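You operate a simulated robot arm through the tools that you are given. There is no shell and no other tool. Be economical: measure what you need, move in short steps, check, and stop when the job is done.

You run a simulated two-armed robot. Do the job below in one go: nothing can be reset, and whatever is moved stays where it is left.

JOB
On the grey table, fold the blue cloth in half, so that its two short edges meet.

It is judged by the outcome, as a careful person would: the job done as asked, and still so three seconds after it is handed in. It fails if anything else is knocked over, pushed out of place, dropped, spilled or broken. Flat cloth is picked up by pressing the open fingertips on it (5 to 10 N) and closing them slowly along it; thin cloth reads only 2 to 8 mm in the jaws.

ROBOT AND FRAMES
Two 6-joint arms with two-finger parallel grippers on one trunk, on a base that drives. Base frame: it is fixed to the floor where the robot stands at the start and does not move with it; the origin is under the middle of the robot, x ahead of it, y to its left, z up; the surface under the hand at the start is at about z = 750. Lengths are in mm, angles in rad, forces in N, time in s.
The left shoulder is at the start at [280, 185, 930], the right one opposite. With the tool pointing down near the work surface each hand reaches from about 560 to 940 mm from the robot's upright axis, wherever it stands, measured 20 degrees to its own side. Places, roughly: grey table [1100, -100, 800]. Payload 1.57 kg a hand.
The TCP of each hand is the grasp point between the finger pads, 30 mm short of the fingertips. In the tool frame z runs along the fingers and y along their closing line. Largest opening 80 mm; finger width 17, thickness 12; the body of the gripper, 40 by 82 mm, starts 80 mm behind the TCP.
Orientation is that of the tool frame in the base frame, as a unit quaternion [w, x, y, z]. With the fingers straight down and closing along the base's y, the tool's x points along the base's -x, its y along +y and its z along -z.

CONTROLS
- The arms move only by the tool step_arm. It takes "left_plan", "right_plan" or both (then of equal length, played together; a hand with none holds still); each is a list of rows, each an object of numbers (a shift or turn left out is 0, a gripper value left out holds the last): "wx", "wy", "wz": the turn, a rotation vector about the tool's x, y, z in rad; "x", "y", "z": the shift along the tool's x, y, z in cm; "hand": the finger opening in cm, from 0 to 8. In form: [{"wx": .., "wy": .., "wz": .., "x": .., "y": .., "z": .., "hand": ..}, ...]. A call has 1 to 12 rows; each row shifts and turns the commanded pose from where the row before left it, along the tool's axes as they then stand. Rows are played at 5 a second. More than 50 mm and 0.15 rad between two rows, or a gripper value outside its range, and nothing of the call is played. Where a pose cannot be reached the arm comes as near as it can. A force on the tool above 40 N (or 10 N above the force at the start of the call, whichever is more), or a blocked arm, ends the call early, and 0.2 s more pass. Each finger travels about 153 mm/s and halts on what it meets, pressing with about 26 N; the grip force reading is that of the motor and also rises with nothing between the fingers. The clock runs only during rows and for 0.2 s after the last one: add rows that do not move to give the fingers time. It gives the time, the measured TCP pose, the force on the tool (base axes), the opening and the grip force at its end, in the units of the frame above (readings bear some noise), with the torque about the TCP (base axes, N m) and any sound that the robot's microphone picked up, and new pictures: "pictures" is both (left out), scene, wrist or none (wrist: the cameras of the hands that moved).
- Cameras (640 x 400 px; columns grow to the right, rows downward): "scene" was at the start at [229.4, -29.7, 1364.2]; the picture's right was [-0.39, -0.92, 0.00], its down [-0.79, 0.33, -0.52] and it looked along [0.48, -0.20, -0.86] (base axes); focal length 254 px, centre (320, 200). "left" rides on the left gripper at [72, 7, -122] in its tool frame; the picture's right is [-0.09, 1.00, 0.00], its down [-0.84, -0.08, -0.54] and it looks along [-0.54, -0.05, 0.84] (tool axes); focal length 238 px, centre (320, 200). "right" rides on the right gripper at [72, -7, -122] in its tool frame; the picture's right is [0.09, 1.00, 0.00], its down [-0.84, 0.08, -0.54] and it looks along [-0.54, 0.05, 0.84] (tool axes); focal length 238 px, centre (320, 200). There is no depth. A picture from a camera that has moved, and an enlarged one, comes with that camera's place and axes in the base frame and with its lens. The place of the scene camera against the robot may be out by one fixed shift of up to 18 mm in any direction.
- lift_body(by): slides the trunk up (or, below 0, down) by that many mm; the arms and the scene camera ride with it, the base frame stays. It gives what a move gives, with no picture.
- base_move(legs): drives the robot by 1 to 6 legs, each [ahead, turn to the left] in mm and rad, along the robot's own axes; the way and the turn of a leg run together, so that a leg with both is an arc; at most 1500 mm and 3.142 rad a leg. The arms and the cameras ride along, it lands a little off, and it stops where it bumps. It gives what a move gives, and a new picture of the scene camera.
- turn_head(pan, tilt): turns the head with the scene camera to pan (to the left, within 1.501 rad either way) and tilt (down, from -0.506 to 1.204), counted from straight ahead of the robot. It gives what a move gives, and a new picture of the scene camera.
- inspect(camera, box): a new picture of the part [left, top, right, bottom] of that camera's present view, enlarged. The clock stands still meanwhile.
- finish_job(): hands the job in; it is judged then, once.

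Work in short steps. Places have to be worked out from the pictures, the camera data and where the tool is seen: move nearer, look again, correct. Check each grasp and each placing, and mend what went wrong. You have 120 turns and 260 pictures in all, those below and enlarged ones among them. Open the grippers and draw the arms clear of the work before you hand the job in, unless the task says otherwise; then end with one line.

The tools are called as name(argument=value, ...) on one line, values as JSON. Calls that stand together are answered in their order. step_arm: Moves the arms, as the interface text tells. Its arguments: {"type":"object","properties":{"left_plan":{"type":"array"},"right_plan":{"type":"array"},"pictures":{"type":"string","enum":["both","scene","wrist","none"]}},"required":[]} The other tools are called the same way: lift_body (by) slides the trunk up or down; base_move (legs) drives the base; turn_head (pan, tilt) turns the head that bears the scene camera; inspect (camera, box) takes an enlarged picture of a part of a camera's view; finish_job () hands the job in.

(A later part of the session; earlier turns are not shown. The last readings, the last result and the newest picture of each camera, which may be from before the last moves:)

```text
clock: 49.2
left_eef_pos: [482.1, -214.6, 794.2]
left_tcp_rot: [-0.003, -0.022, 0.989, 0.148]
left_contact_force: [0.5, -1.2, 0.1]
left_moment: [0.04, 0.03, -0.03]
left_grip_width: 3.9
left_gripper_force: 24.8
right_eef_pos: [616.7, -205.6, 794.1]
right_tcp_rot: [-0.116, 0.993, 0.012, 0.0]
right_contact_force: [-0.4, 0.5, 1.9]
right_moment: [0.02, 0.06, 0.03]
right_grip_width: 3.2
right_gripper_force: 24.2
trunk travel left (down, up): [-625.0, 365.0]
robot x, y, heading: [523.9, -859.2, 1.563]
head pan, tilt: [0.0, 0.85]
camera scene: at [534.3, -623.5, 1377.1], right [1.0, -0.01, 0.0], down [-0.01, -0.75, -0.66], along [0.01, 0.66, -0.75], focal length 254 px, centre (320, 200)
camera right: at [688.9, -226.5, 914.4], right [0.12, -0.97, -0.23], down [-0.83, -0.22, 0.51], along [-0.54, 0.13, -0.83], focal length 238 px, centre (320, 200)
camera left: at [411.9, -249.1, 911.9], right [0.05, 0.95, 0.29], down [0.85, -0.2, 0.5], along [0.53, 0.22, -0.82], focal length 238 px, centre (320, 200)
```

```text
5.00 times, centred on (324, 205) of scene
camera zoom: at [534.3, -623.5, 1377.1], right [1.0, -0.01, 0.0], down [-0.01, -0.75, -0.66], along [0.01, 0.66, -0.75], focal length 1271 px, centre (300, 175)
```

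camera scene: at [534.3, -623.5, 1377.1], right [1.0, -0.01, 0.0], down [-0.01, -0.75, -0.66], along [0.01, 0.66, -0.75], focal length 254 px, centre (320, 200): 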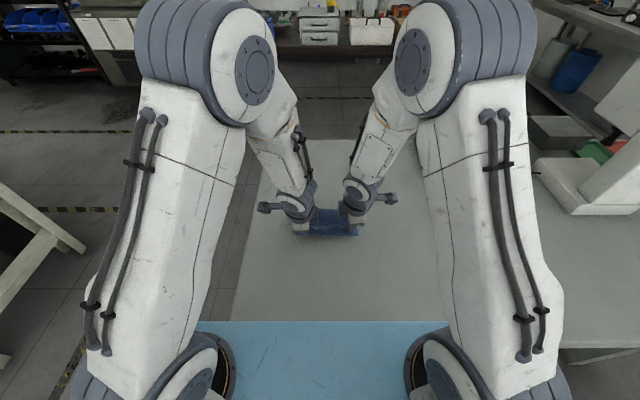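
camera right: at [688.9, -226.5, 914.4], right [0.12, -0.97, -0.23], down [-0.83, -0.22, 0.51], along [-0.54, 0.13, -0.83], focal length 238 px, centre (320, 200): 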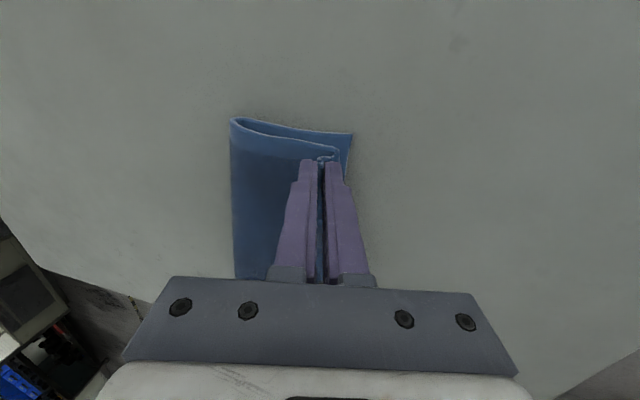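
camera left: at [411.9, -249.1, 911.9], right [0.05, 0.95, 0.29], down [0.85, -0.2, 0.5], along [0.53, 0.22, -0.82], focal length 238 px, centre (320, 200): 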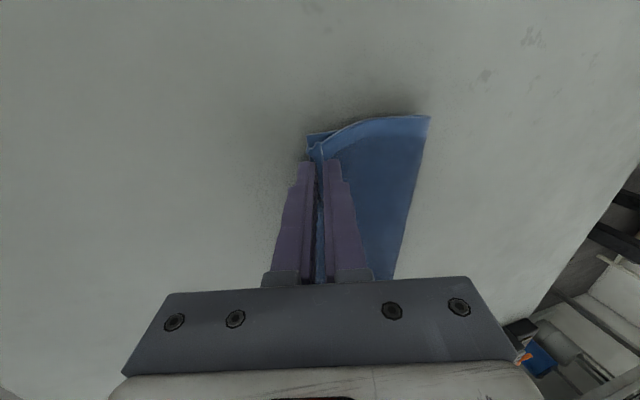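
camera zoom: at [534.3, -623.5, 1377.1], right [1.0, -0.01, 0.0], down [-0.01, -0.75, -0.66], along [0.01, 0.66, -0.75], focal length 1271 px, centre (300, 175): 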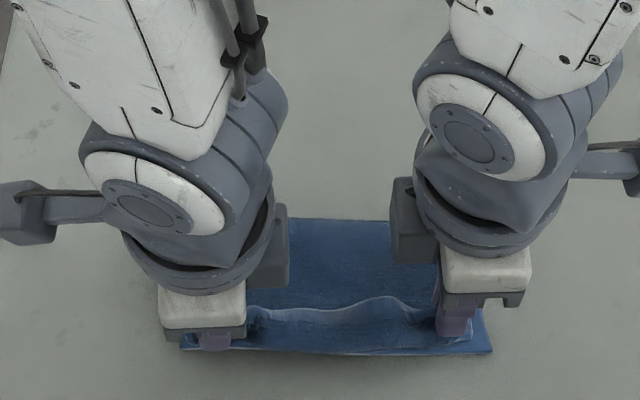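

The fold line sits at about y≈-120, right at the middle, and the tips are about 8 mm above the bottom layer. I'll lower slightly, open gently, and look.

step_arm(left_plan=[{"y": -0.1, "z": 0.3}, {"hand": 0.7}, {"hand": 1.0}, {"hand": 1.4}, {}, {}], right_plan=[{"y": 0.1, "z": 0.3}, {"hand": 0.7}, {"hand": 1.0}, {"hand": 1.4}, {}, {}], pictures="wrist")

inspect(camera="scene", box=[276, 195, 372, 255])

```text
clock: 50.6
left_eef_pos: [481.5, -215.6, 791.3]
left_tcp_rot: [-0.003, -0.022, 0.988, 0.15]
left_contact_force: [0.5, 0.4, -1.0]
left_moment: [-0.02, 0.0, 0.02]
left_grip_width: 13.8
left_gripper_force: 0.0
right_eef_pos: [617.6, -207.0, 791.1]
right_tcp_rot: [-0.116, 0.993, 0.012, 0.001]
right_contact_force: [0.4, 0.9, 2.1]
right_moment: [-0.02, -0.02, 0.0]
right_grip_width: 12.9
right_gripper_force: 0.2
trunk travel left (down, up): [-625.0, 365.0]
robot x, y, heading: [527.0, -857.0, 1.562]
head pan, tilt: [0.0, 0.85]
camera right: at [688.9, -226.9, 911.5], right [0.12, -0.97, -0.23], down [-0.83, -0.22, 0.51], along [-0.54, 0.13, -0.83], focal length 238 px, centre (320, 200)
camera left: at [411.7, -249.3, 908.7], right [0.05, 0.95, 0.29], down [0.85, -0.2, 0.5], along [0.53, 0.22, -0.82], focal length 238 px, centre (320, 200)
```

right: 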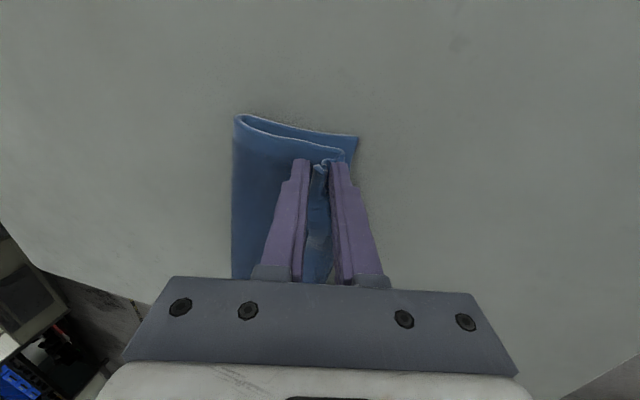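
left: 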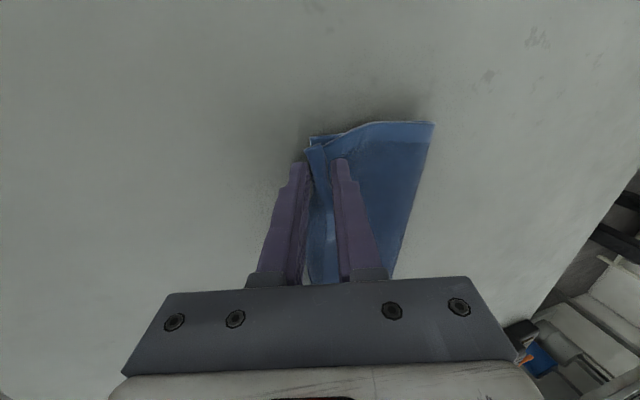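

```text
6.67 times, centred on (324, 225) of scene
camera zoom: at [534.3, -623.6, 1377.1], right [1.0, -0.01, 0.0], down [-0.01, -0.75, -0.66], along [0.01, 0.66, -0.75], focal length 1695 px, centre (293, 33)
```

zoom: 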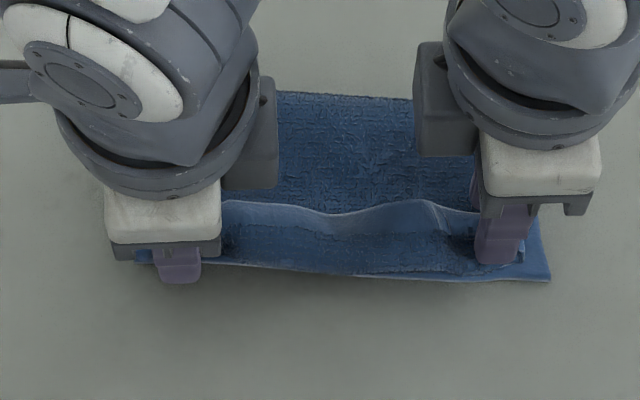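

The hems are free, so I'll lift both hands straight back along the tool axis and look at how the hem settles.

step_arm(left_plan=[{"z": -1, "hand": 2.0}, {"z": -2}, {"z": -3}, {"z": -4}, {"z": -4}, {}], right_plan=[{"z": -1, "hand": 2.0}, {"z": -2}, {"z": -3}, {"z": -4}, {"z": -4}, {}], pictures="wrist")

inspect(camera="scene", box=[276, 195, 372, 255])

```text
clock: 52.0
left_eef_pos: [484.1, -256.3, 924.5]
left_tcp_rot: [-0.003, -0.022, 0.989, 0.148]
left_contact_force: [-0.3, -0.6, 0.2]
left_moment: [0.0, -0.03, 0.03]
left_grip_width: 19.9
left_gripper_force: 0.1
right_eef_pos: [616.8, -237.7, 927.1]
right_tcp_rot: [-0.115, 0.993, 0.012, 0.0]
right_contact_force: [-0.6, 0.1, -0.1]
right_moment: [-0.01, 0.05, -0.02]
right_grip_width: 19.9
right_gripper_force: 0.0
trunk travel left (down, up): [-625.0, 365.0]
robot x, y, heading: [525.5, -860.7, 1.563]
head pan, tilt: [0.0, 0.85]
camera right: at [689.9, -259.0, 1047.5], right [0.12, -0.97, -0.23], down [-0.83, -0.22, 0.51], along [-0.54, 0.13, -0.83], focal length 238 px, centre (320, 200)
camera left: at [412.7, -291.2, 1043.4], right [0.05, 0.95, 0.29], down [0.85, -0.2, 0.5], along [0.53, 0.22, -0.82], focal length 238 px, centre (320, 200)
```

right: 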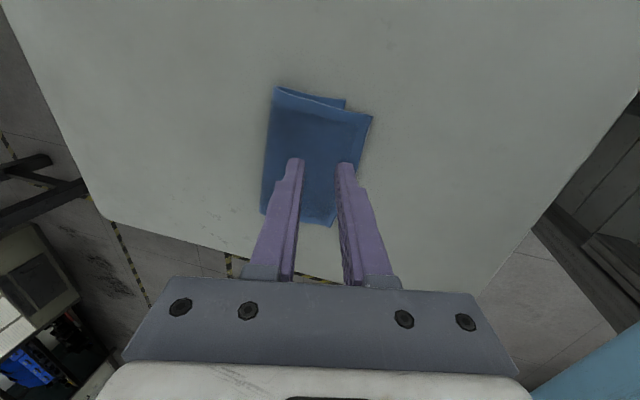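
left: 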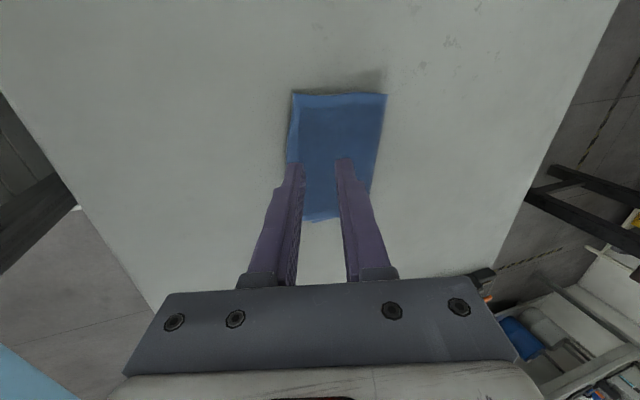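

```text
6.67 times, centred on (324, 225) of scene
camera zoom: at [534.3, -623.7, 1377.1], right [1.0, -0.01, 0.0], down [-0.01, -0.75, -0.66], along [0.01, 0.66, -0.75], focal length 1695 px, centre (293, 33)
```

zoom: 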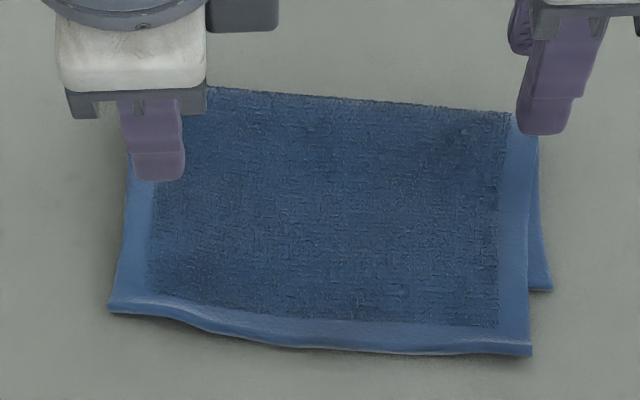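

The upper layer's left side lands well, at about -234 against C at -230. Its right corner slid about 30 mm past the near edge and the fold there is skewed. I'll move both hands aside for an unobstructed look before correcting it.

step_arm(left_plan=[{"x": 4.5, "wx": 0.15}, {"x": 4.5, "wx": 0.148}, {"x": 4}, {}], right_plan=[{"x": 4.5, "wx": -0.15}, {"x": 4.5, "wx": -0.08}, {"x": 4}, {}], pictures="wrist")

inspect(camera="scene", box=[276, 190, 372, 250])

```text
clock: 53.0
left_eef_pos: [355.5, -262.7, 924.7]
left_tcp_rot: [0.001, -0.022, 1.0, 0.002]
left_contact_force: [0.2, 0.1, 0.2]
left_moment: [0.02, 0.0, 0.0]
left_grip_width: 19.9
left_gripper_force: 0.1
right_eef_pos: [746.4, -234.6, 927.5]
right_tcp_rot: [0.0, 1.0, 0.011, 0.001]
right_contact_force: [0.6, 0.1, -0.6]
right_moment: [0.01, 0.01, -0.02]
right_grip_width: 20.2
right_gripper_force: 0.0
trunk travel left (down, up): [-625.0, 365.0]
robot x, y, heading: [524.7, -859.1, 1.565]
head pan, tilt: [0.0, 0.85]
camera right: at [818.4, -227.0, 1049.6], right [0.12, -0.99, 0.0], down [-0.84, -0.1, 0.54], along [-0.54, -0.06, -0.84], focal length 238 px, centre (320, 200)
camera left: at [282.4, -259.2, 1045.4], right [0.05, 1.0, 0.0], down [0.84, -0.04, 0.54], along [0.54, -0.03, -0.84], focal length 238 px, centre (320, 200)
```

right: 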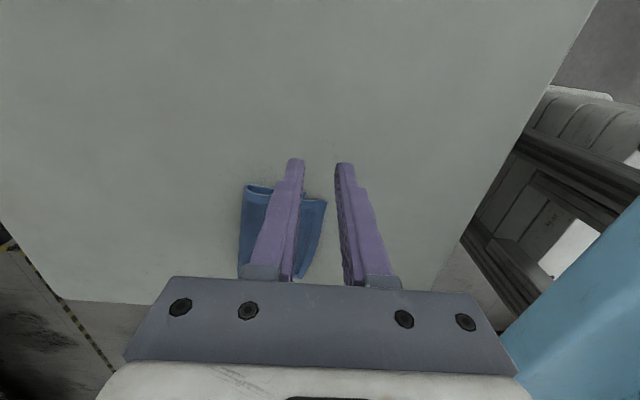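
left: 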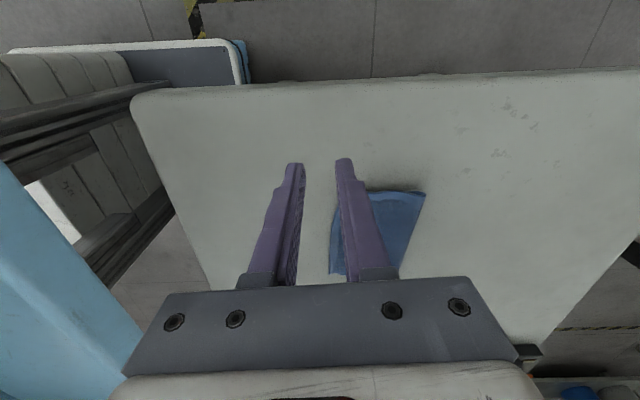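

```text
6.67 times, centred on (324, 220) of scene
camera zoom: at [534.3, -623.4, 1377.1], right [1.0, -0.01, 0.0], down [-0.01, -0.75, -0.66], along [0.01, 0.66, -0.75], focal length 1695 px, centre (293, 67)
```

zoom: 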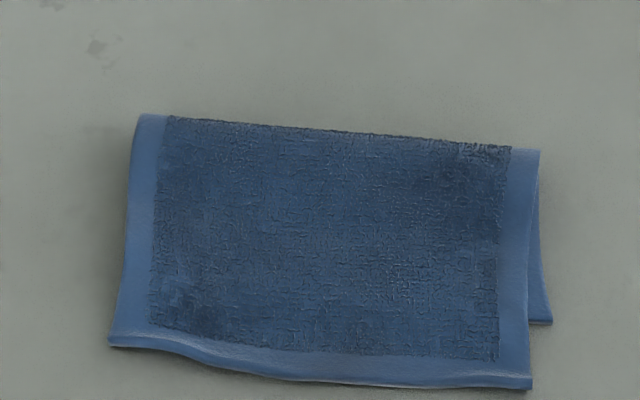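

Measured now: the upper layer's near edge is at (450,-238) and (629,-260), while the lower edge is near y≈-213 to -224. The upper layer overshoots by about 25 mm on the left and 37 mm on the right. I'll regrip its near edge with both hands and re-lay it.

step_arm(left_plan=[{"x": -2.94, "y": 0.54, "z": 3.05, "hand": 2.4}, {"x": -2.94, "y": 0.54, "z": 3.05}, {"x": -2.94, "y": 0.54, "z": 3.05}, {"x": -2.94, "y": 0.54, "z": 3.05}, {}], right_plan=[{"x": -3.49, "y": 0.41, "z": 3.05, "hand": 2.4}, {"x": -3.49, "y": 0.41, "z": 3.05}, {"x": -3.49, "y": 0.41, "z": 3.05}, {"x": -3.49, "y": 0.41, "z": 3.05}, {}], pictures="wrist")

inspect(camera="scene", box=[276, 190, 372, 250])

```text
clock: 54.2
left_eef_pos: [472.7, -235.1, 801.6]
left_tcp_rot: [0.001, -0.021, 1.0, 0.0]
left_contact_force: [0.0, -0.4, -0.6]
left_moment: [0.04, 0.0, 0.0]
left_grip_width: 23.9
left_gripper_force: 0.1
right_eef_pos: [606.7, -251.9, 803.1]
right_tcp_rot: [-0.001, 1.0, 0.012, 0.002]
right_contact_force: [0.0, 0.3, -0.1]
right_moment: [0.01, -0.02, -0.01]
right_grip_width: 23.9
right_gripper_force: 0.1
trunk travel left (down, up): [-625.0, 365.0]
robot x, y, heading: [524.5, -860.1, 1.561]
head pan, tilt: [0.0, 0.85]
camera right: at [679.0, -244.7, 925.0], right [0.12, -0.99, 0.0], down [-0.84, -0.1, 0.54], along [-0.54, -0.06, -0.84], focal length 238 px, centre (320, 200)
camera left: at [400.9, -231.9, 923.3], right [0.05, 1.0, 0.0], down [0.84, -0.04, 0.54], along [0.54, -0.02, -0.84], focal length 238 px, centre (320, 200)
```

right: 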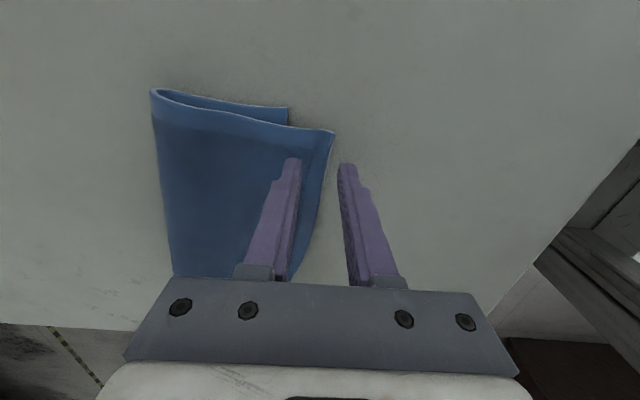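
left: 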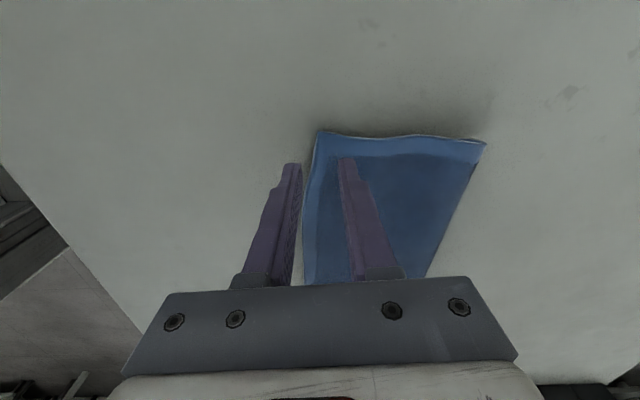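

```text
6.67 times, centred on (324, 220) of scene
camera zoom: at [534.3, -623.4, 1377.0], right [1.0, -0.01, 0.0], down [-0.01, -0.75, -0.66], along [0.01, 0.66, -0.75], focal length 1695 px, centre (293, 67)
```

zoom: 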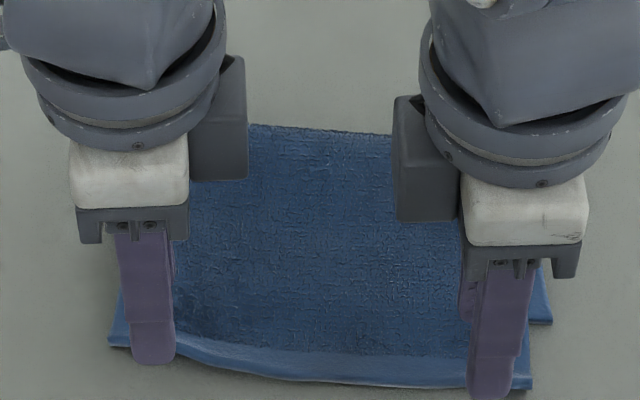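

Both hands straddle the upper edge properly. I'll descend gently.

step_arm(left_plan=[{"z": 0.8}, {"z": 0.4}, {"z": 0.3}, {"z": 0.2}, {}], right_plan=[{"z": 0.8}, {"z": 0.5}, {"z": 0.3}, {"z": 0.2}, {}], pictures="none")

```text
clock: 55.4
left_eef_pos: [470.8, -235.3, 784.3]
left_tcp_rot: [0.001, -0.022, 1.0, 0.001]
left_contact_force: [-0.1, 0.1, 2.1]
left_moment: [0.02, 0.03, -0.01]
left_grip_width: 24.6
left_gripper_force: 0.2
right_eef_pos: [609.4, -253.2, 786.1]
right_tcp_rot: [-0.001, 1.0, 0.012, 0.002]
right_contact_force: [0.6, -0.8, 1.0]
right_moment: [0.04, -0.03, 0.01]
right_grip_width: 23.7
right_gripper_force: 0.1
trunk travel left (down, up): [-625.0, 365.0]
robot x, y, heading: [522.2, -858.5, 1.565]
head pan, tilt: [0.0, 0.85]
```

step_arm(left_plan=[{"z": 0.15}, {"z": 0.1}, {}], right_plan=[{"z": 0.25}, {"z": 0.15}, {}], pictures="none")

```text
clock: 56.2
left_eef_pos: [471.3, -235.5, 783.7]
left_tcp_rot: [0.001, -0.022, 1.0, 0.001]
left_contact_force: [1.2, 0.8, 8.4]
left_moment: [0.25, -0.05, -0.04]
left_grip_width: 24.3
left_gripper_force: 0.1
right_eef_pos: [609.4, -253.6, 782.8]
right_tcp_rot: [-0.002, 1.0, 0.012, 0.002]
right_contact_force: [-1.3, -0.1, 6.6]
right_moment: [0.2, 0.03, -0.01]
right_grip_width: 25.1
right_gripper_force: 0.4
trunk travel left (down, up): [-625.0, 365.0]
robot x, y, heading: [525.0, -860.6, 1.564]
head pan, tilt: [0.0, 0.85]
```

The forces are good, at 8 N and 7 N. I'll close both hands slowly.

step_arm(left_plan=[{"hand": 2.1}, {"hand": 1.8}, {"hand": 1.5}, {"hand": 1.2}, {"hand": 0.9}, {"hand": 0.6}, {"hand": 0.4}, {"hand": 0.2}, {"hand": 0}, {}, {}], right_plan=[{"hand": 2.1}, {"hand": 1.8}, {"hand": 1.5}, {"hand": 1.2}, {"hand": 0.9}, {"hand": 0.6}, {"hand": 0.4}, {"hand": 0.2}, {"hand": 0}, {}, {}], pictures="wrist")

```text
clock: 58.6
left_eef_pos: [471.6, -236.1, 783.7]
left_tcp_rot: [0.0, -0.022, 1.0, 0.001]
left_contact_force: [0.0, 1.9, 4.8]
left_moment: [0.05, 0.01, 0.03]
left_grip_width: 2.6
left_gripper_force: 23.8
right_eef_pos: [608.6, -255.1, 782.4]
right_tcp_rot: [-0.001, 1.0, 0.012, 0.001]
right_contact_force: [-0.4, 2.2, 8.9]
right_moment: [0.15, 0.0, -0.02]
right_grip_width: 2.7
right_gripper_force: 24.5
trunk travel left (down, up): [-625.0, 365.0]
robot x, y, heading: [524.9, -859.6, 1.563]
head pan, tilt: [0.0, 0.85]
camera right: at [680.3, -247.8, 905.1], right [0.12, -0.99, 0.0], down [-0.84, -0.1, 0.54], along [-0.54, -0.06, -0.84], focal length 238 px, centre (320, 200)
camera left: at [398.4, -233.2, 904.6], right [0.05, 1.0, 0.0], down [0.84, -0.04, 0.54], along [0.54, -0.02, -0.84], focal length 238 px, centre (320, 200)
```

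right: 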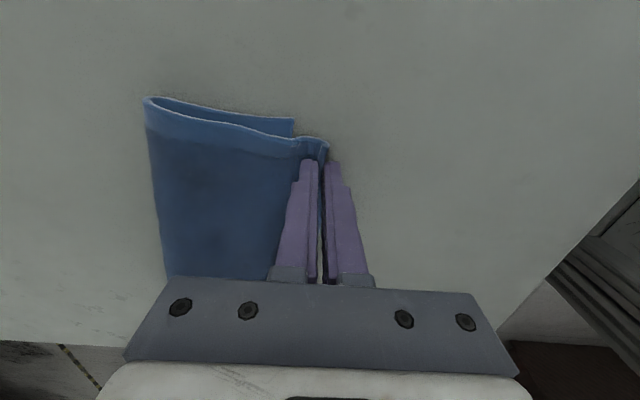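
left: 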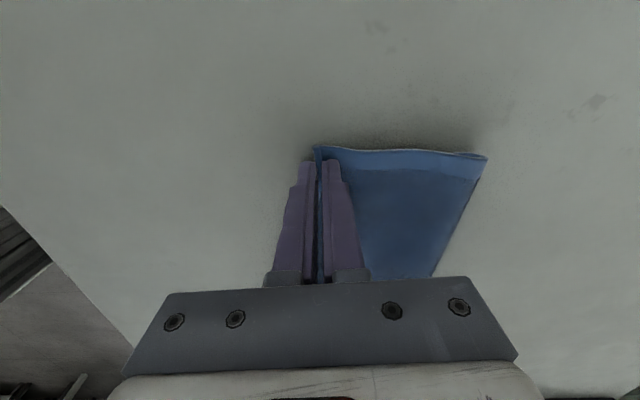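

Single-layer grips on both hands, at 2.6 and 2.7 mm. I'll lift the flap and swing it back a little so the lower edge is exposed.

step_arm(left_plan=[{"z": -1, "y": 0.3}, {"z": -1.5, "y": 1}, {"z": -1.5, "y": 1.2}, {"z": -1.5, "y": 1.5}, {"z": -1.5, "y": 1.5}, {}], right_plan=[{"z": -1, "y": -0.3}, {"z": -1.5, "y": -1.3}, {"z": -1.5, "y": -1.5}, {"z": -1.5, "y": -1.8}, {"z": -1.5, "y": -1.9}, {}], pictures="wrist")

inspect(camera="scene", box=[276, 190, 372, 250])

```text
clock: 60.0
left_eef_pos: [468.3, -179.0, 854.3]
left_tcp_rot: [0.0, -0.022, 1.0, 0.001]
left_contact_force: [0.2, -0.1, 0.2]
left_moment: [-0.04, 0.03, 0.0]
left_grip_width: 2.8
left_gripper_force: 23.5
right_eef_pos: [607.6, -185.6, 853.4]
right_tcp_rot: [-0.001, 1.0, 0.012, 0.001]
right_contact_force: [0.4, 0.7, 0.3]
right_moment: [-0.01, 0.03, 0.01]
right_grip_width: 2.5
right_gripper_force: 23.8
trunk travel left (down, up): [-625.0, 365.0]
robot x, y, heading: [525.3, -856.7, 1.564]
head pan, tilt: [0.0, 0.85]
camera right: at [679.1, -179.4, 975.5], right [0.12, -0.99, 0.0], down [-0.84, -0.1, 0.54], along [-0.53, -0.06, -0.84], focal length 238 px, centre (320, 200)
camera left: at [396.5, -176.7, 974.9], right [0.05, 1.0, 0.0], down [0.84, -0.04, 0.54], along [0.54, -0.02, -0.84], focal length 238 px, centre (320, 200)
```

right: 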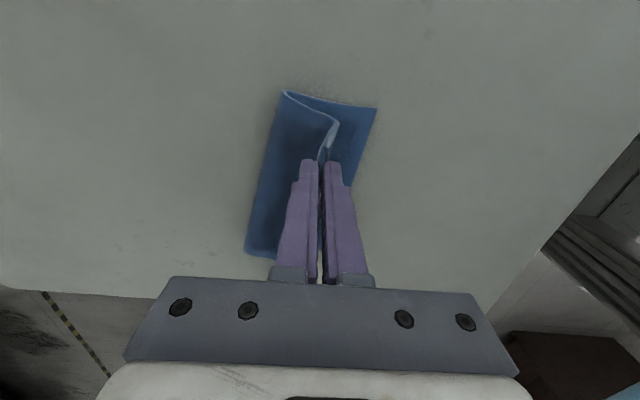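
left: 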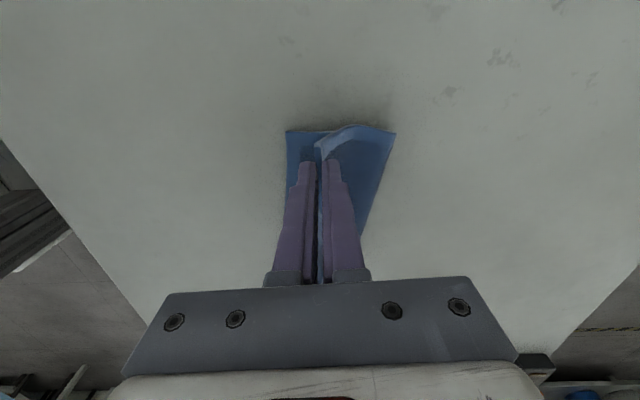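

```text
6.67 times, centred on (324, 220) of scene
camera zoom: at [534.3, -623.5, 1377.1], right [1.0, -0.01, 0.0], down [-0.01, -0.75, -0.66], along [0.01, 0.66, -0.75], focal length 1695 px, centre (293, 67)
```

zoom: 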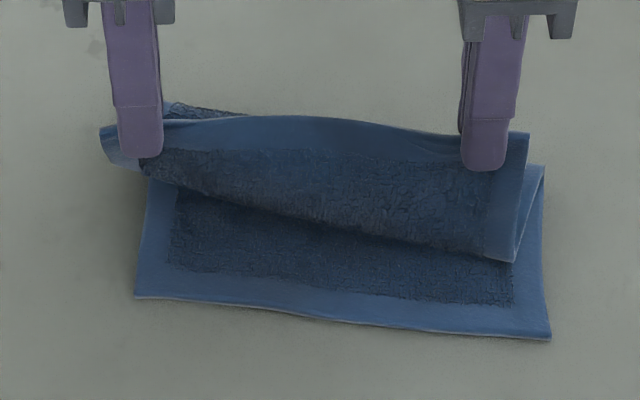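

The lower layer now lies at C(461,-211), B(641,-234), so the whole cloth has turned slightly, and the fold should run about 109 mm beyond that line. I'll swing the flap up and back past the ideal fold line so the lower half lies flat, turning the hands to match the cloth.

step_arm(left_plan=[{"x": -0.44, "y": 2.3, "z": -0.4}, {"x": -0.44, "y": 2.3, "z": -0.4}, {"x": -0.44, "y": 2.3, "z": -0.4}, {"x": -0.44, "y": 2.3, "z": -0.4}, {"wz": 0.075}, {"wz": 0.075}, {}], right_plan=[{"x": 0.35, "y": -2.3, "z": -0.43}, {"x": 0.35, "y": -2.3, "z": -0.43}, {"x": 0.35, "y": -2.3, "z": -0.43}, {"x": 0.35, "y": -2.3, "z": -0.43}, {"wz": 0.075}, {"wz": 0.075}, {}], pictures="wrist")

inspect(camera="scene", box=[276, 190, 372, 250])

```text
clock: 61.6
left_eef_pos: [482.5, -87.1, 868.7]
left_tcp_rot: [0.0, 0.054, 0.999, 0.001]
left_contact_force: [-0.5, 0.5, 0.2]
left_moment: [0.0, -0.02, 0.02]
left_grip_width: 2.4
left_gripper_force: 24.0
right_eef_pos: [620.2, -92.4, 871.0]
right_tcp_rot: [0.0, 0.998, -0.064, 0.002]
right_contact_force: [0.4, 0.1, -0.3]
right_moment: [-0.03, -0.02, 0.05]
right_grip_width: 2.5
right_gripper_force: 23.8
trunk travel left (down, up): [-625.0, 365.0]
robot x, y, heading: [523.9, -859.7, 1.563]
head pan, tilt: [0.0, 0.85]
camera right: at [691.5, -97.6, 993.1], right [-0.03, -1.0, 0.0], down [-0.84, 0.03, 0.54], along [-0.54, 0.02, -0.84], focal length 238 px, centre (320, 200)
camera left: at [411.0, -73.7, 991.3], right [0.2, 0.98, 0.0], down [0.82, -0.17, 0.54], along [0.53, -0.11, -0.84], focal length 238 px, centre (320, 200)
```

right: 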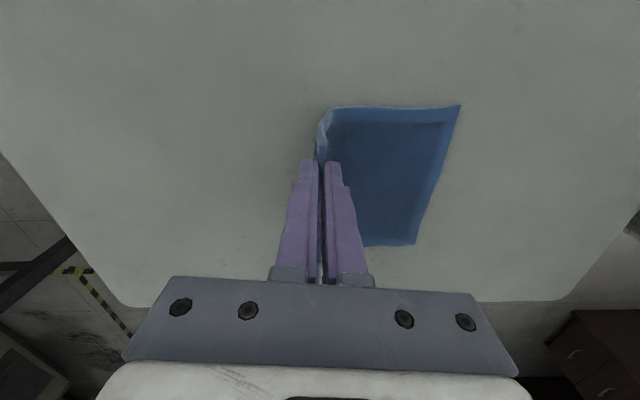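
left: 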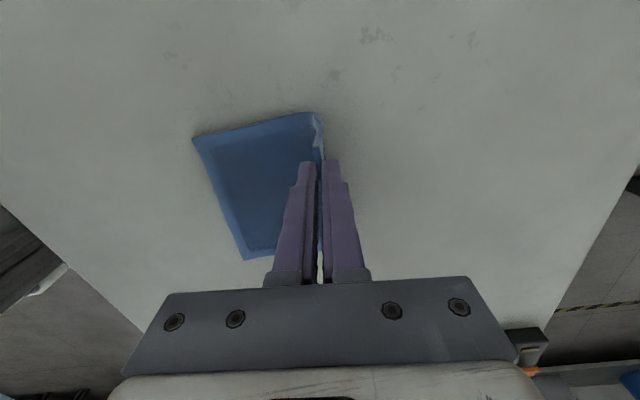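

```text
6.67 times, centred on (324, 220) of scene
camera zoom: at [534.3, -623.5, 1377.1], right [1.0, -0.01, 0.0], down [-0.01, -0.75, -0.66], along [0.01, 0.66, -0.75], focal length 1695 px, centre (293, 67)
```

zoom: 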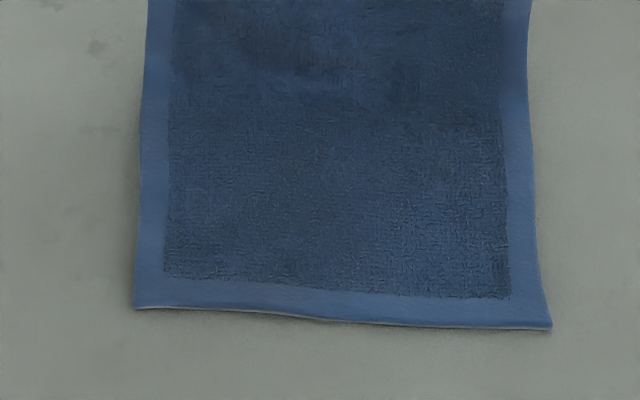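

The lower half is flat again, with its edge at C(463,-219), B(640,-230), and the fold should run at y≈-111 to -122. I'll arc the flap over this axis with the tools vertical, keeping the sheet nearly taut.

step_arm(left_plan=[{"x": -0.21, "y": -1.24, "z": -0.25}, {"x": -0.21, "y": -1.24, "z": -0.25}, {"x": -0.25, "y": -1.88, "z": 0.25}, {"x": -0.25, "y": -1.88, "z": 0.25}, {"x": -0.21, "y": -1.48, "z": 1.05}, {"x": -0.21, "y": -1.48, "z": 1.05}, {"x": -0.11, "y": -1.0, "z": 1.6}, {"x": -0.11, "y": -1.0, "z": 1.6}, {}], right_plan=[{"x": 0.21, "y": 1.28, "z": -0.1}, {"x": 0.21, "y": 1.28, "z": -0.1}, {"x": 0.29, "y": 1.88, "z": 0.3}, {"x": 0.29, "y": 1.88, "z": 0.3}, {"x": 0.24, "y": 1.48, "z": 1.05}, {"x": 0.24, "y": 1.48, "z": 1.05}, {"x": 0.18, "y": 0.98, "z": 1.65}, {"x": 0.18, "y": 0.98, "z": 1.65}, {}], pictures="wrist")

inspect(camera="scene", box=[276, 190, 372, 250])

```text
clock: 63.6
left_eef_pos: [485.2, -201.5, 815.7]
left_tcp_rot: [0.0, 0.053, 0.999, 0.0]
left_contact_force: [0.6, 0.0, 0.0]
left_moment: [0.01, 0.03, 0.02]
left_grip_width: 2.6
left_gripper_force: 24.2
right_eef_pos: [624.3, -208.3, 812.1]
right_tcp_rot: [0.0, 0.998, -0.063, 0.002]
right_contact_force: [-0.5, 0.9, -0.2]
right_moment: [0.0, 0.02, 0.03]
right_grip_width: 2.5
right_gripper_force: 23.8
trunk travel left (down, up): [-625.0, 365.0]
robot x, y, heading: [525.6, -857.1, 1.561]
head pan, tilt: [0.0, 0.85]
camera right: at [695.9, -212.3, 934.2], right [-0.03, -1.0, 0.0], down [-0.84, 0.03, 0.54], along [-0.54, 0.02, -0.84], focal length 238 px, centre (320, 200)
camera left: at [413.8, -188.5, 937.7], right [0.2, 0.98, 0.0], down [0.82, -0.17, 0.54], along [0.53, -0.11, -0.84], focal length 238 px, centre (320, 200)
```

right: 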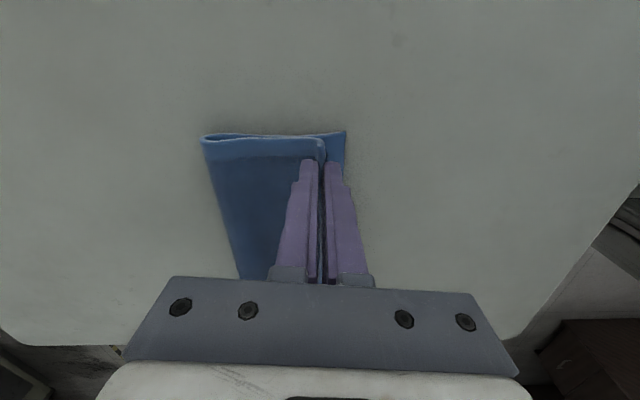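
left: 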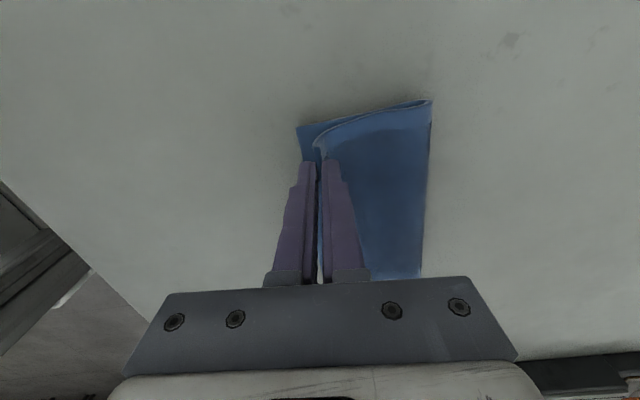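

```text
6.67 times, centred on (324, 220) of scene
camera zoom: at [534.3, -623.5, 1377.1], right [1.0, -0.01, 0.0], down [-0.01, -0.75, -0.66], along [0.01, 0.66, -0.75], focal length 1695 px, centre (293, 67)
```

zoom: 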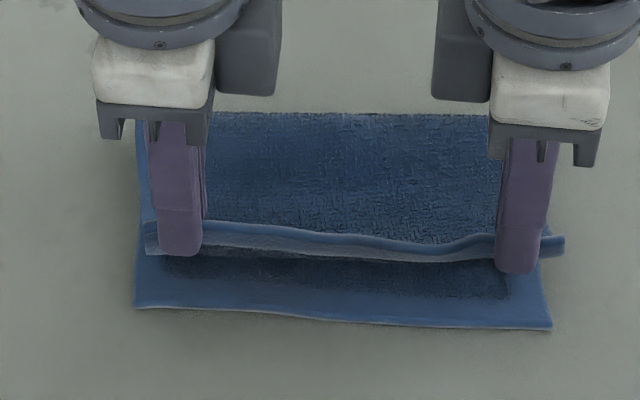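

The flap is positioned well, with the fold level on both sides. I'll lower straight down, nudging slightly outward to allow for the loop settling, then open and rise vertically.

step_arm(left_plan=[{"z": 1.0, "y": 0.2}, {"z": 1.0, "y": 0.3}, {"z": 0.4}, {}, {"hand": 0.6}, {"hand": 1.0}, {"hand": 1.5}, {"hand": 2.0}, {}, {}], right_plan=[{"z": 0.9, "y": -0.1}, {"z": 0.9, "y": -0.1}, {"z": 0.3}, {}, {"hand": 0.6}, {"hand": 1.0}, {"hand": 1.5}, {"hand": 2.0}, {}, {}], pictures="wrist")

inspect(camera="scene", box=[276, 190, 372, 250])

```text
clock: 65.8
left_eef_pos: [485.4, -195.7, 791.6]
left_tcp_rot: [0.0, 0.053, 0.999, 0.001]
left_contact_force: [0.0, -0.2, 0.4]
left_moment: [0.0, 0.01, -0.01]
left_grip_width: 19.9
left_gripper_force: 0.0
right_eef_pos: [623.7, -206.0, 791.0]
right_tcp_rot: [0.0, 0.998, -0.063, 0.002]
right_contact_force: [0.1, -0.3, -0.7]
right_moment: [0.0, 0.04, 0.03]
right_grip_width: 19.9
right_gripper_force: 0.0
trunk travel left (down, up): [-625.0, 365.0]
robot x, y, heading: [529.0, -857.4, 1.565]
head pan, tilt: [0.0, 0.85]
camera right: at [695.7, -210.2, 913.5], right [-0.03, -1.0, 0.0], down [-0.84, 0.03, 0.54], along [-0.54, 0.02, -0.84], focal length 238 px, centre (320, 200)
camera left: at [414.5, -183.0, 913.4], right [0.2, 0.98, 0.0], down [0.82, -0.17, 0.54], along [0.53, -0.11, -0.84], focal length 238 px, centre (320, 200)
```

right: 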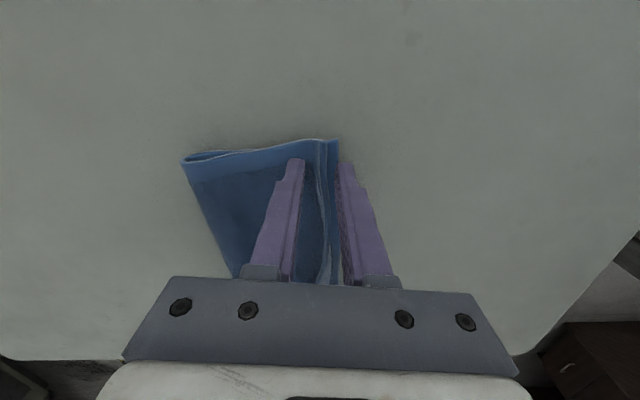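
left: 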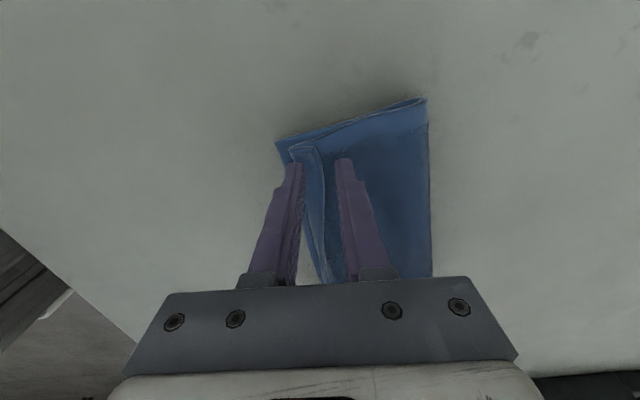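

```text
6.67 times, centred on (324, 220) of scene
camera zoom: at [534.3, -623.5, 1377.1], right [1.0, -0.01, 0.0], down [-0.01, -0.75, -0.66], along [0.01, 0.66, -0.75], focal length 1695 px, centre (293, 67)
```

zoom: 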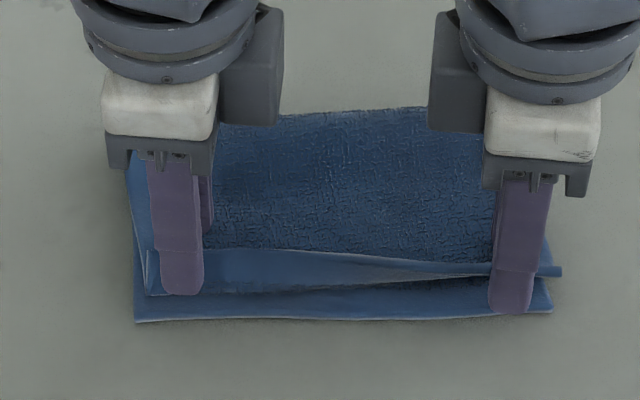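

The left hem is settling toward the near edge and the right is still upright. I'll raise vertically and look.

step_arm(left_plan=[{"z": -1}, {"z": -2}, {"z": -3}, {"z": -4}, {"x": 4}, {"x": 4}, {}], right_plan=[{"z": -1}, {"z": -2}, {"z": -3}, {"z": -4}, {"x": 4}, {"x": 4}, {}], pictures="none")

inspect(camera="scene", box=[276, 190, 372, 250])

inspect(camera="left", box=[200, 60, 520, 260])

inspect(camera="right", box=[140, 80, 460, 280])

```text
clock: 67.4
left_eef_pos: [406.2, -185.1, 893.1]
left_tcp_rot: [0.001, 0.054, 0.999, 0.002]
left_contact_force: [-0.1, -0.1, 0.6]
left_moment: [0.02, -0.01, 0.0]
left_grip_width: 20.0
left_gripper_force: 0.0
right_eef_pos: [702.8, -214.2, 891.3]
right_tcp_rot: [-0.001, 0.998, -0.062, 0.002]
right_contact_force: [0.1, 0.3, -0.5]
right_moment: [0.0, 0.06, -0.02]
right_grip_width: 20.1
right_gripper_force: 0.1
trunk travel left (down, up): [-625.0, 365.0]
robot x, y, heading: [529.2, -859.1, 1.563]
head pan, tilt: [0.0, 0.85]
```

```text
6.67 times, centred on (324, 220) of scene
camera zoom: at [534.3, -623.5, 1377.1], right [1.0, -0.01, 0.0], down [-0.01, -0.75, -0.66], along [0.01, 0.66, -0.75], focal length 1695 px, centre (293, 67)
```

zoom: 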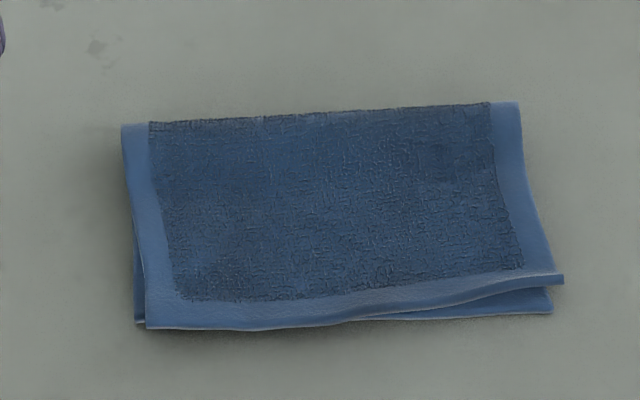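

```text
2.00 times, centred on (360, 160) of left
camera zoom: at [335.3, -172.0, 1014.5], right [0.2, 0.98, 0.0], down [0.82, -0.17, 0.54], along [0.53, -0.11, -0.84], focal length 477 px, centre (240, 280)
```

zoom: 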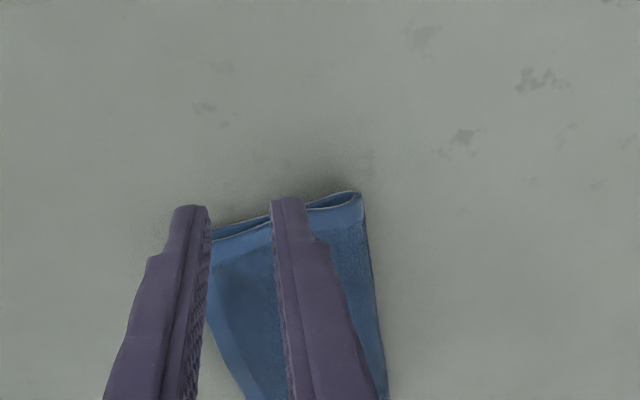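

```text
2.00 times, centred on (300, 180) of right
camera zoom: at [775.6, -219.1, 1012.8], right [-0.03, -1.0, 0.0], down [-0.84, 0.03, 0.54], along [-0.54, 0.02, -0.84], focal length 477 px, centre (360, 240)
```

zoom: 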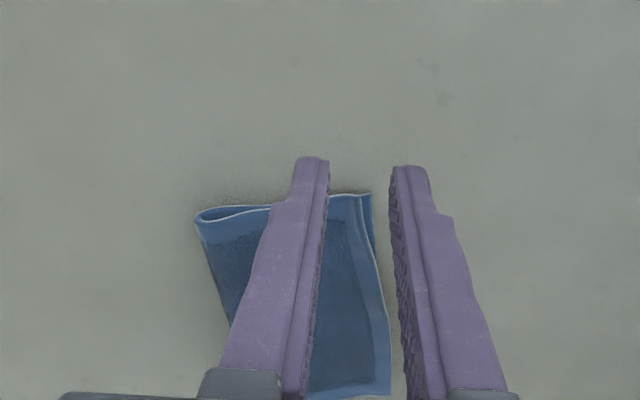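

The left side now matches within a few mm. The right hem is still curled up a little, so I'll open the right fingers wide to see it clearly.

step_arm(right_plan=[{"hand": 8, "y": -2}, {"x": -2}, {}], pictures="none")

inspect(camera="right", box=[220, 120, 460, 270])

inspect(camera="scene", box=[324, 205, 372, 235])

```text
clock: 68.2
left_eef_pos: [407.4, -184.4, 892.7]
left_tcp_rot: [-0.001, 0.053, 0.999, 0.001]
left_contact_force: [0.6, 0.2, 0.5]
left_moment: [0.01, -0.01, 0.0]
left_grip_width: 20.1
left_gripper_force: 0.1
right_eef_pos: [685.9, -192.7, 889.9]
right_tcp_rot: [-0.001, 0.998, -0.063, 0.002]
right_contact_force: [-0.3, 0.0, 0.1]
right_moment: [-0.03, 0.01, -0.02]
right_grip_width: 80.0
right_gripper_force: 0.1
trunk travel left (down, up): [-625.0, 365.0]
robot x, y, heading: [525.0, -857.5, 1.563]
head pan, tilt: [0.0, 0.85]
```

```text
2.67 times, centred on (340, 195) of right
camera zoom: at [757.2, -196.7, 1012.1], right [-0.03, -1.0, 0.0], down [-0.84, 0.03, 0.54], along [-0.54, 0.02, -0.84], focal length 636 px, centre (267, 213)
```

zoom: 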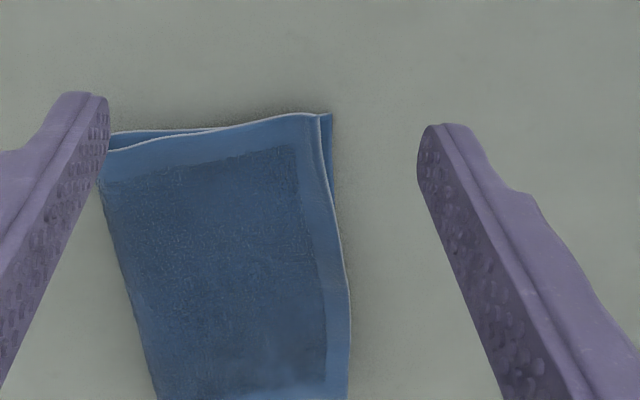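

```text
13.33 times, centred on (348, 220) of scene
camera zoom: at [534.3, -623.5, 1377.1], right [1.0, -0.01, 0.0], down [-0.01, -0.75, -0.66], along [0.01, 0.66, -0.75], focal length 3390 px, centre (-53, -67)
```

zoom: 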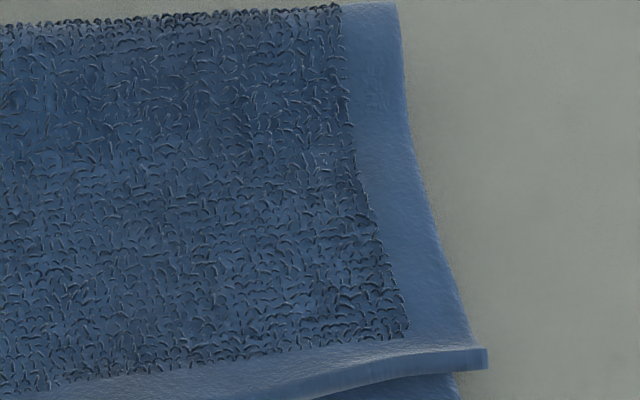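

The right upper edge is only about 6 mm short of the lower edge and curls up slightly. I'll pat the hem down with the closed right fingertips and nudge it toward the near edge.

step_arm(right_plan=[{"x": -1.6, "y": 0.48, "hand": 0}, {"x": -1.6, "y": 0.48, "z": 1.5}, {"x": -1.6, "y": 0.48, "z": 3.5}, {"x": -1.6, "y": 0.48, "z": 4}, {"z": 0.6}, {"z": 0.3}, {}], pictures="wrist")

```text
clock: 69.8
left_eef_pos: [406.5, -185.0, 892.6]
left_tcp_rot: [0.0, 0.054, 0.999, 0.001]
left_contact_force: [-0.8, 0.1, -0.9]
left_moment: [0.0, 0.01, -0.03]
left_grip_width: 20.0
left_gripper_force: 0.1
right_eef_pos: [619.7, -205.3, 792.9]
right_tcp_rot: [-0.001, 0.998, -0.063, 0.002]
right_contact_force: [-0.4, -1.0, 0.3]
right_moment: [-0.01, 0.02, 0.0]
right_grip_width: 0.1
right_gripper_force: 21.4
trunk travel left (down, up): [-625.0, 365.0]
robot x, y, heading: [524.4, -860.2, 1.563]
head pan, tilt: [0.0, 0.85]
camera right: at [691.5, -209.0, 914.8], right [-0.03, -1.0, 0.0], down [-0.84, 0.03, 0.54], along [-0.54, 0.02, -0.84], focal length 238 px, centre (320, 200)
```

right: 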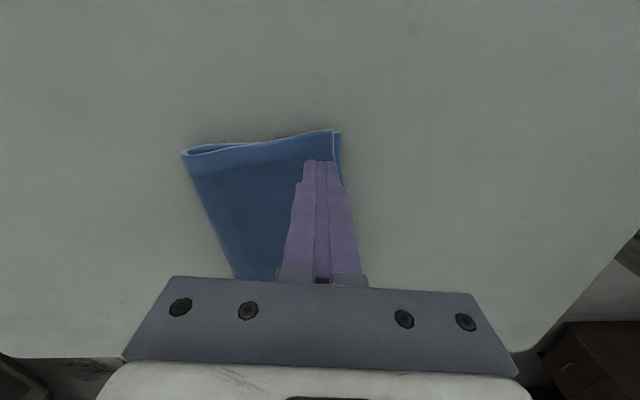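

Not in contact yet, and the fingertips are over the hem. I'll press lightly, slide 6 mm toward the edge, and lift.

step_arm(right_plan=[{"z": 0.4}, {"z": 0.3}, {"z": 0.15}, {}], pictures="none")

```text
clock: 70.8
left_eef_pos: [405.9, -186.7, 893.4]
left_tcp_rot: [0.0, 0.054, 0.999, 0.001]
left_contact_force: [0.1, 0.0, -0.1]
left_moment: [0.0, 0.03, -0.06]
left_grip_width: 20.0
left_gripper_force: 0.1
right_eef_pos: [619.9, -206.4, 785.5]
right_tcp_rot: [-0.001, 0.998, -0.063, 0.002]
right_contact_force: [-0.2, -2.3, 16.6]
right_moment: [-0.06, -0.02, -0.01]
right_grip_width: 0.0
right_gripper_force: 21.4
trunk travel left (down, up): [-625.0, 365.0]
robot x, y, heading: [528.4, -858.7, 1.563]
head pan, tilt: [0.0, 0.85]
```

step_arm(right_plan=[{"z": -0.12}, {"y": 0.3}, {"y": 0.3}, {"z": -1}, {"z": -3}, {"z": -4}, {"x": 4, "z": -2}, {"x": 4.5}, {"x": 4.5}, {}], pictures="none")

inspect(camera="scene", box=[276, 190, 372, 250])

inspect(camera="right", box=[200, 100, 440, 250])

```text
clock: 73.0
left_eef_pos: [406.6, -184.9, 893.4]
left_tcp_rot: [-0.001, 0.053, 0.999, 0.0]
left_contact_force: [-0.4, 0.6, 0.7]
left_moment: [0.0, -0.02, -0.02]
left_grip_width: 19.8
left_gripper_force: 0.1
right_eef_pos: [745.7, -227.7, 883.5]
right_tcp_rot: [-0.001, 0.998, -0.063, 0.002]
right_contact_force: [-0.3, 0.5, -0.8]
right_moment: [0.0, 0.02, 0.0]
right_grip_width: 0.0
right_gripper_force: 20.9
trunk travel left (down, up): [-625.0, 365.0]
robot x, y, heading: [526.9, -854.9, 1.566]
head pan, tilt: [0.0, 0.85]
```

```text
6.67 times, centred on (324, 220) of scene
camera zoom: at [534.4, -623.5, 1377.1], right [1.0, -0.01, 0.0], down [-0.01, -0.75, -0.66], along [0.01, 0.66, -0.75], focal length 1695 px, centre (293, 67)
```

zoom: 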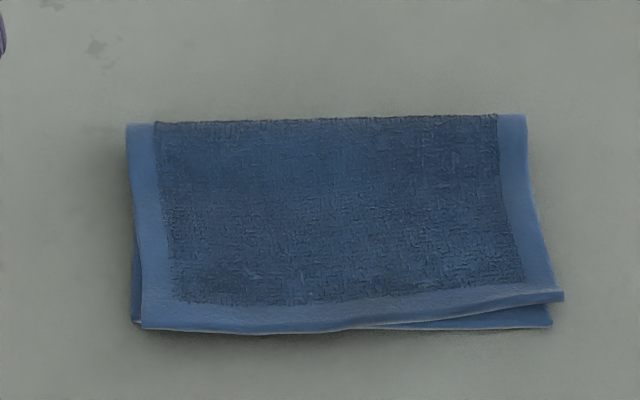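

```text
2.67 times, centred on (320, 175) of right
camera zoom: at [817.8, -232.1, 1005.0], right [-0.03, -1.0, 0.0], down [-0.84, 0.03, 0.54], along [-0.54, 0.02, -0.84], focal length 636 px, centre (320, 267)
```

zoom: 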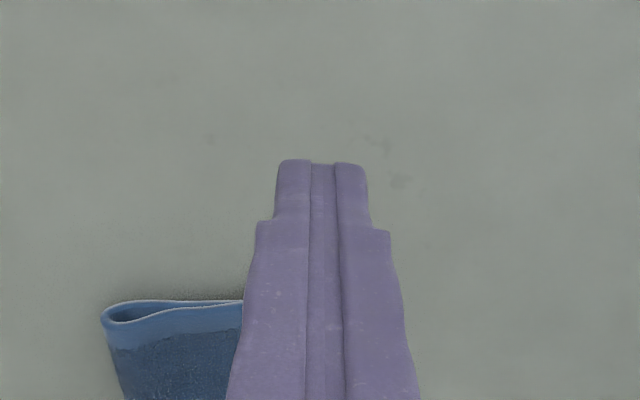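

It's better. I'll look from the right hand's camera with the fingers open to judge the remaining gap.

step_arm(right_plan=[{"hand": 8, "y": -2}, {"x": -3, "y": -1}, {"x": -3}, {}], pictures="none")

inspect(camera="right", box=[220, 120, 460, 270])

```text
clock: 74.0
left_eef_pos: [406.4, -184.3, 892.3]
left_tcp_rot: [0.0, 0.053, 0.999, 0.001]
left_contact_force: [0.4, 0.3, 0.9]
left_moment: [0.0, -0.05, 0.03]
left_grip_width: 19.8
left_gripper_force: 0.0
right_eef_pos: [690.6, -190.1, 882.3]
right_tcp_rot: [0.0, 0.998, -0.063, 0.002]
right_contact_force: [-0.1, -0.2, 0.0]
right_moment: [-0.02, 0.01, -0.03]
right_grip_width: 79.8
right_gripper_force: 0.0
trunk travel left (down, up): [-625.0, 365.0]
robot x, y, heading: [530.3, -855.4, 1.565]
head pan, tilt: [0.0, 0.85]
```

```text
2.67 times, centred on (340, 195) of right
camera zoom: at [762.6, -193.5, 1004.5], right [-0.03, -1.0, 0.0], down [-0.84, 0.03, 0.54], along [-0.54, 0.02, -0.84], focal length 636 px, centre (267, 213)
```

zoom: 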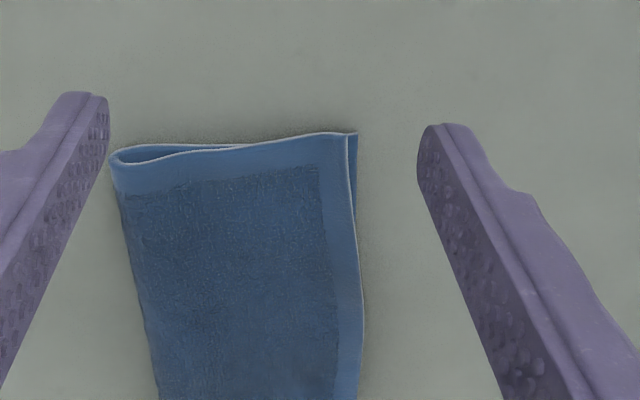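

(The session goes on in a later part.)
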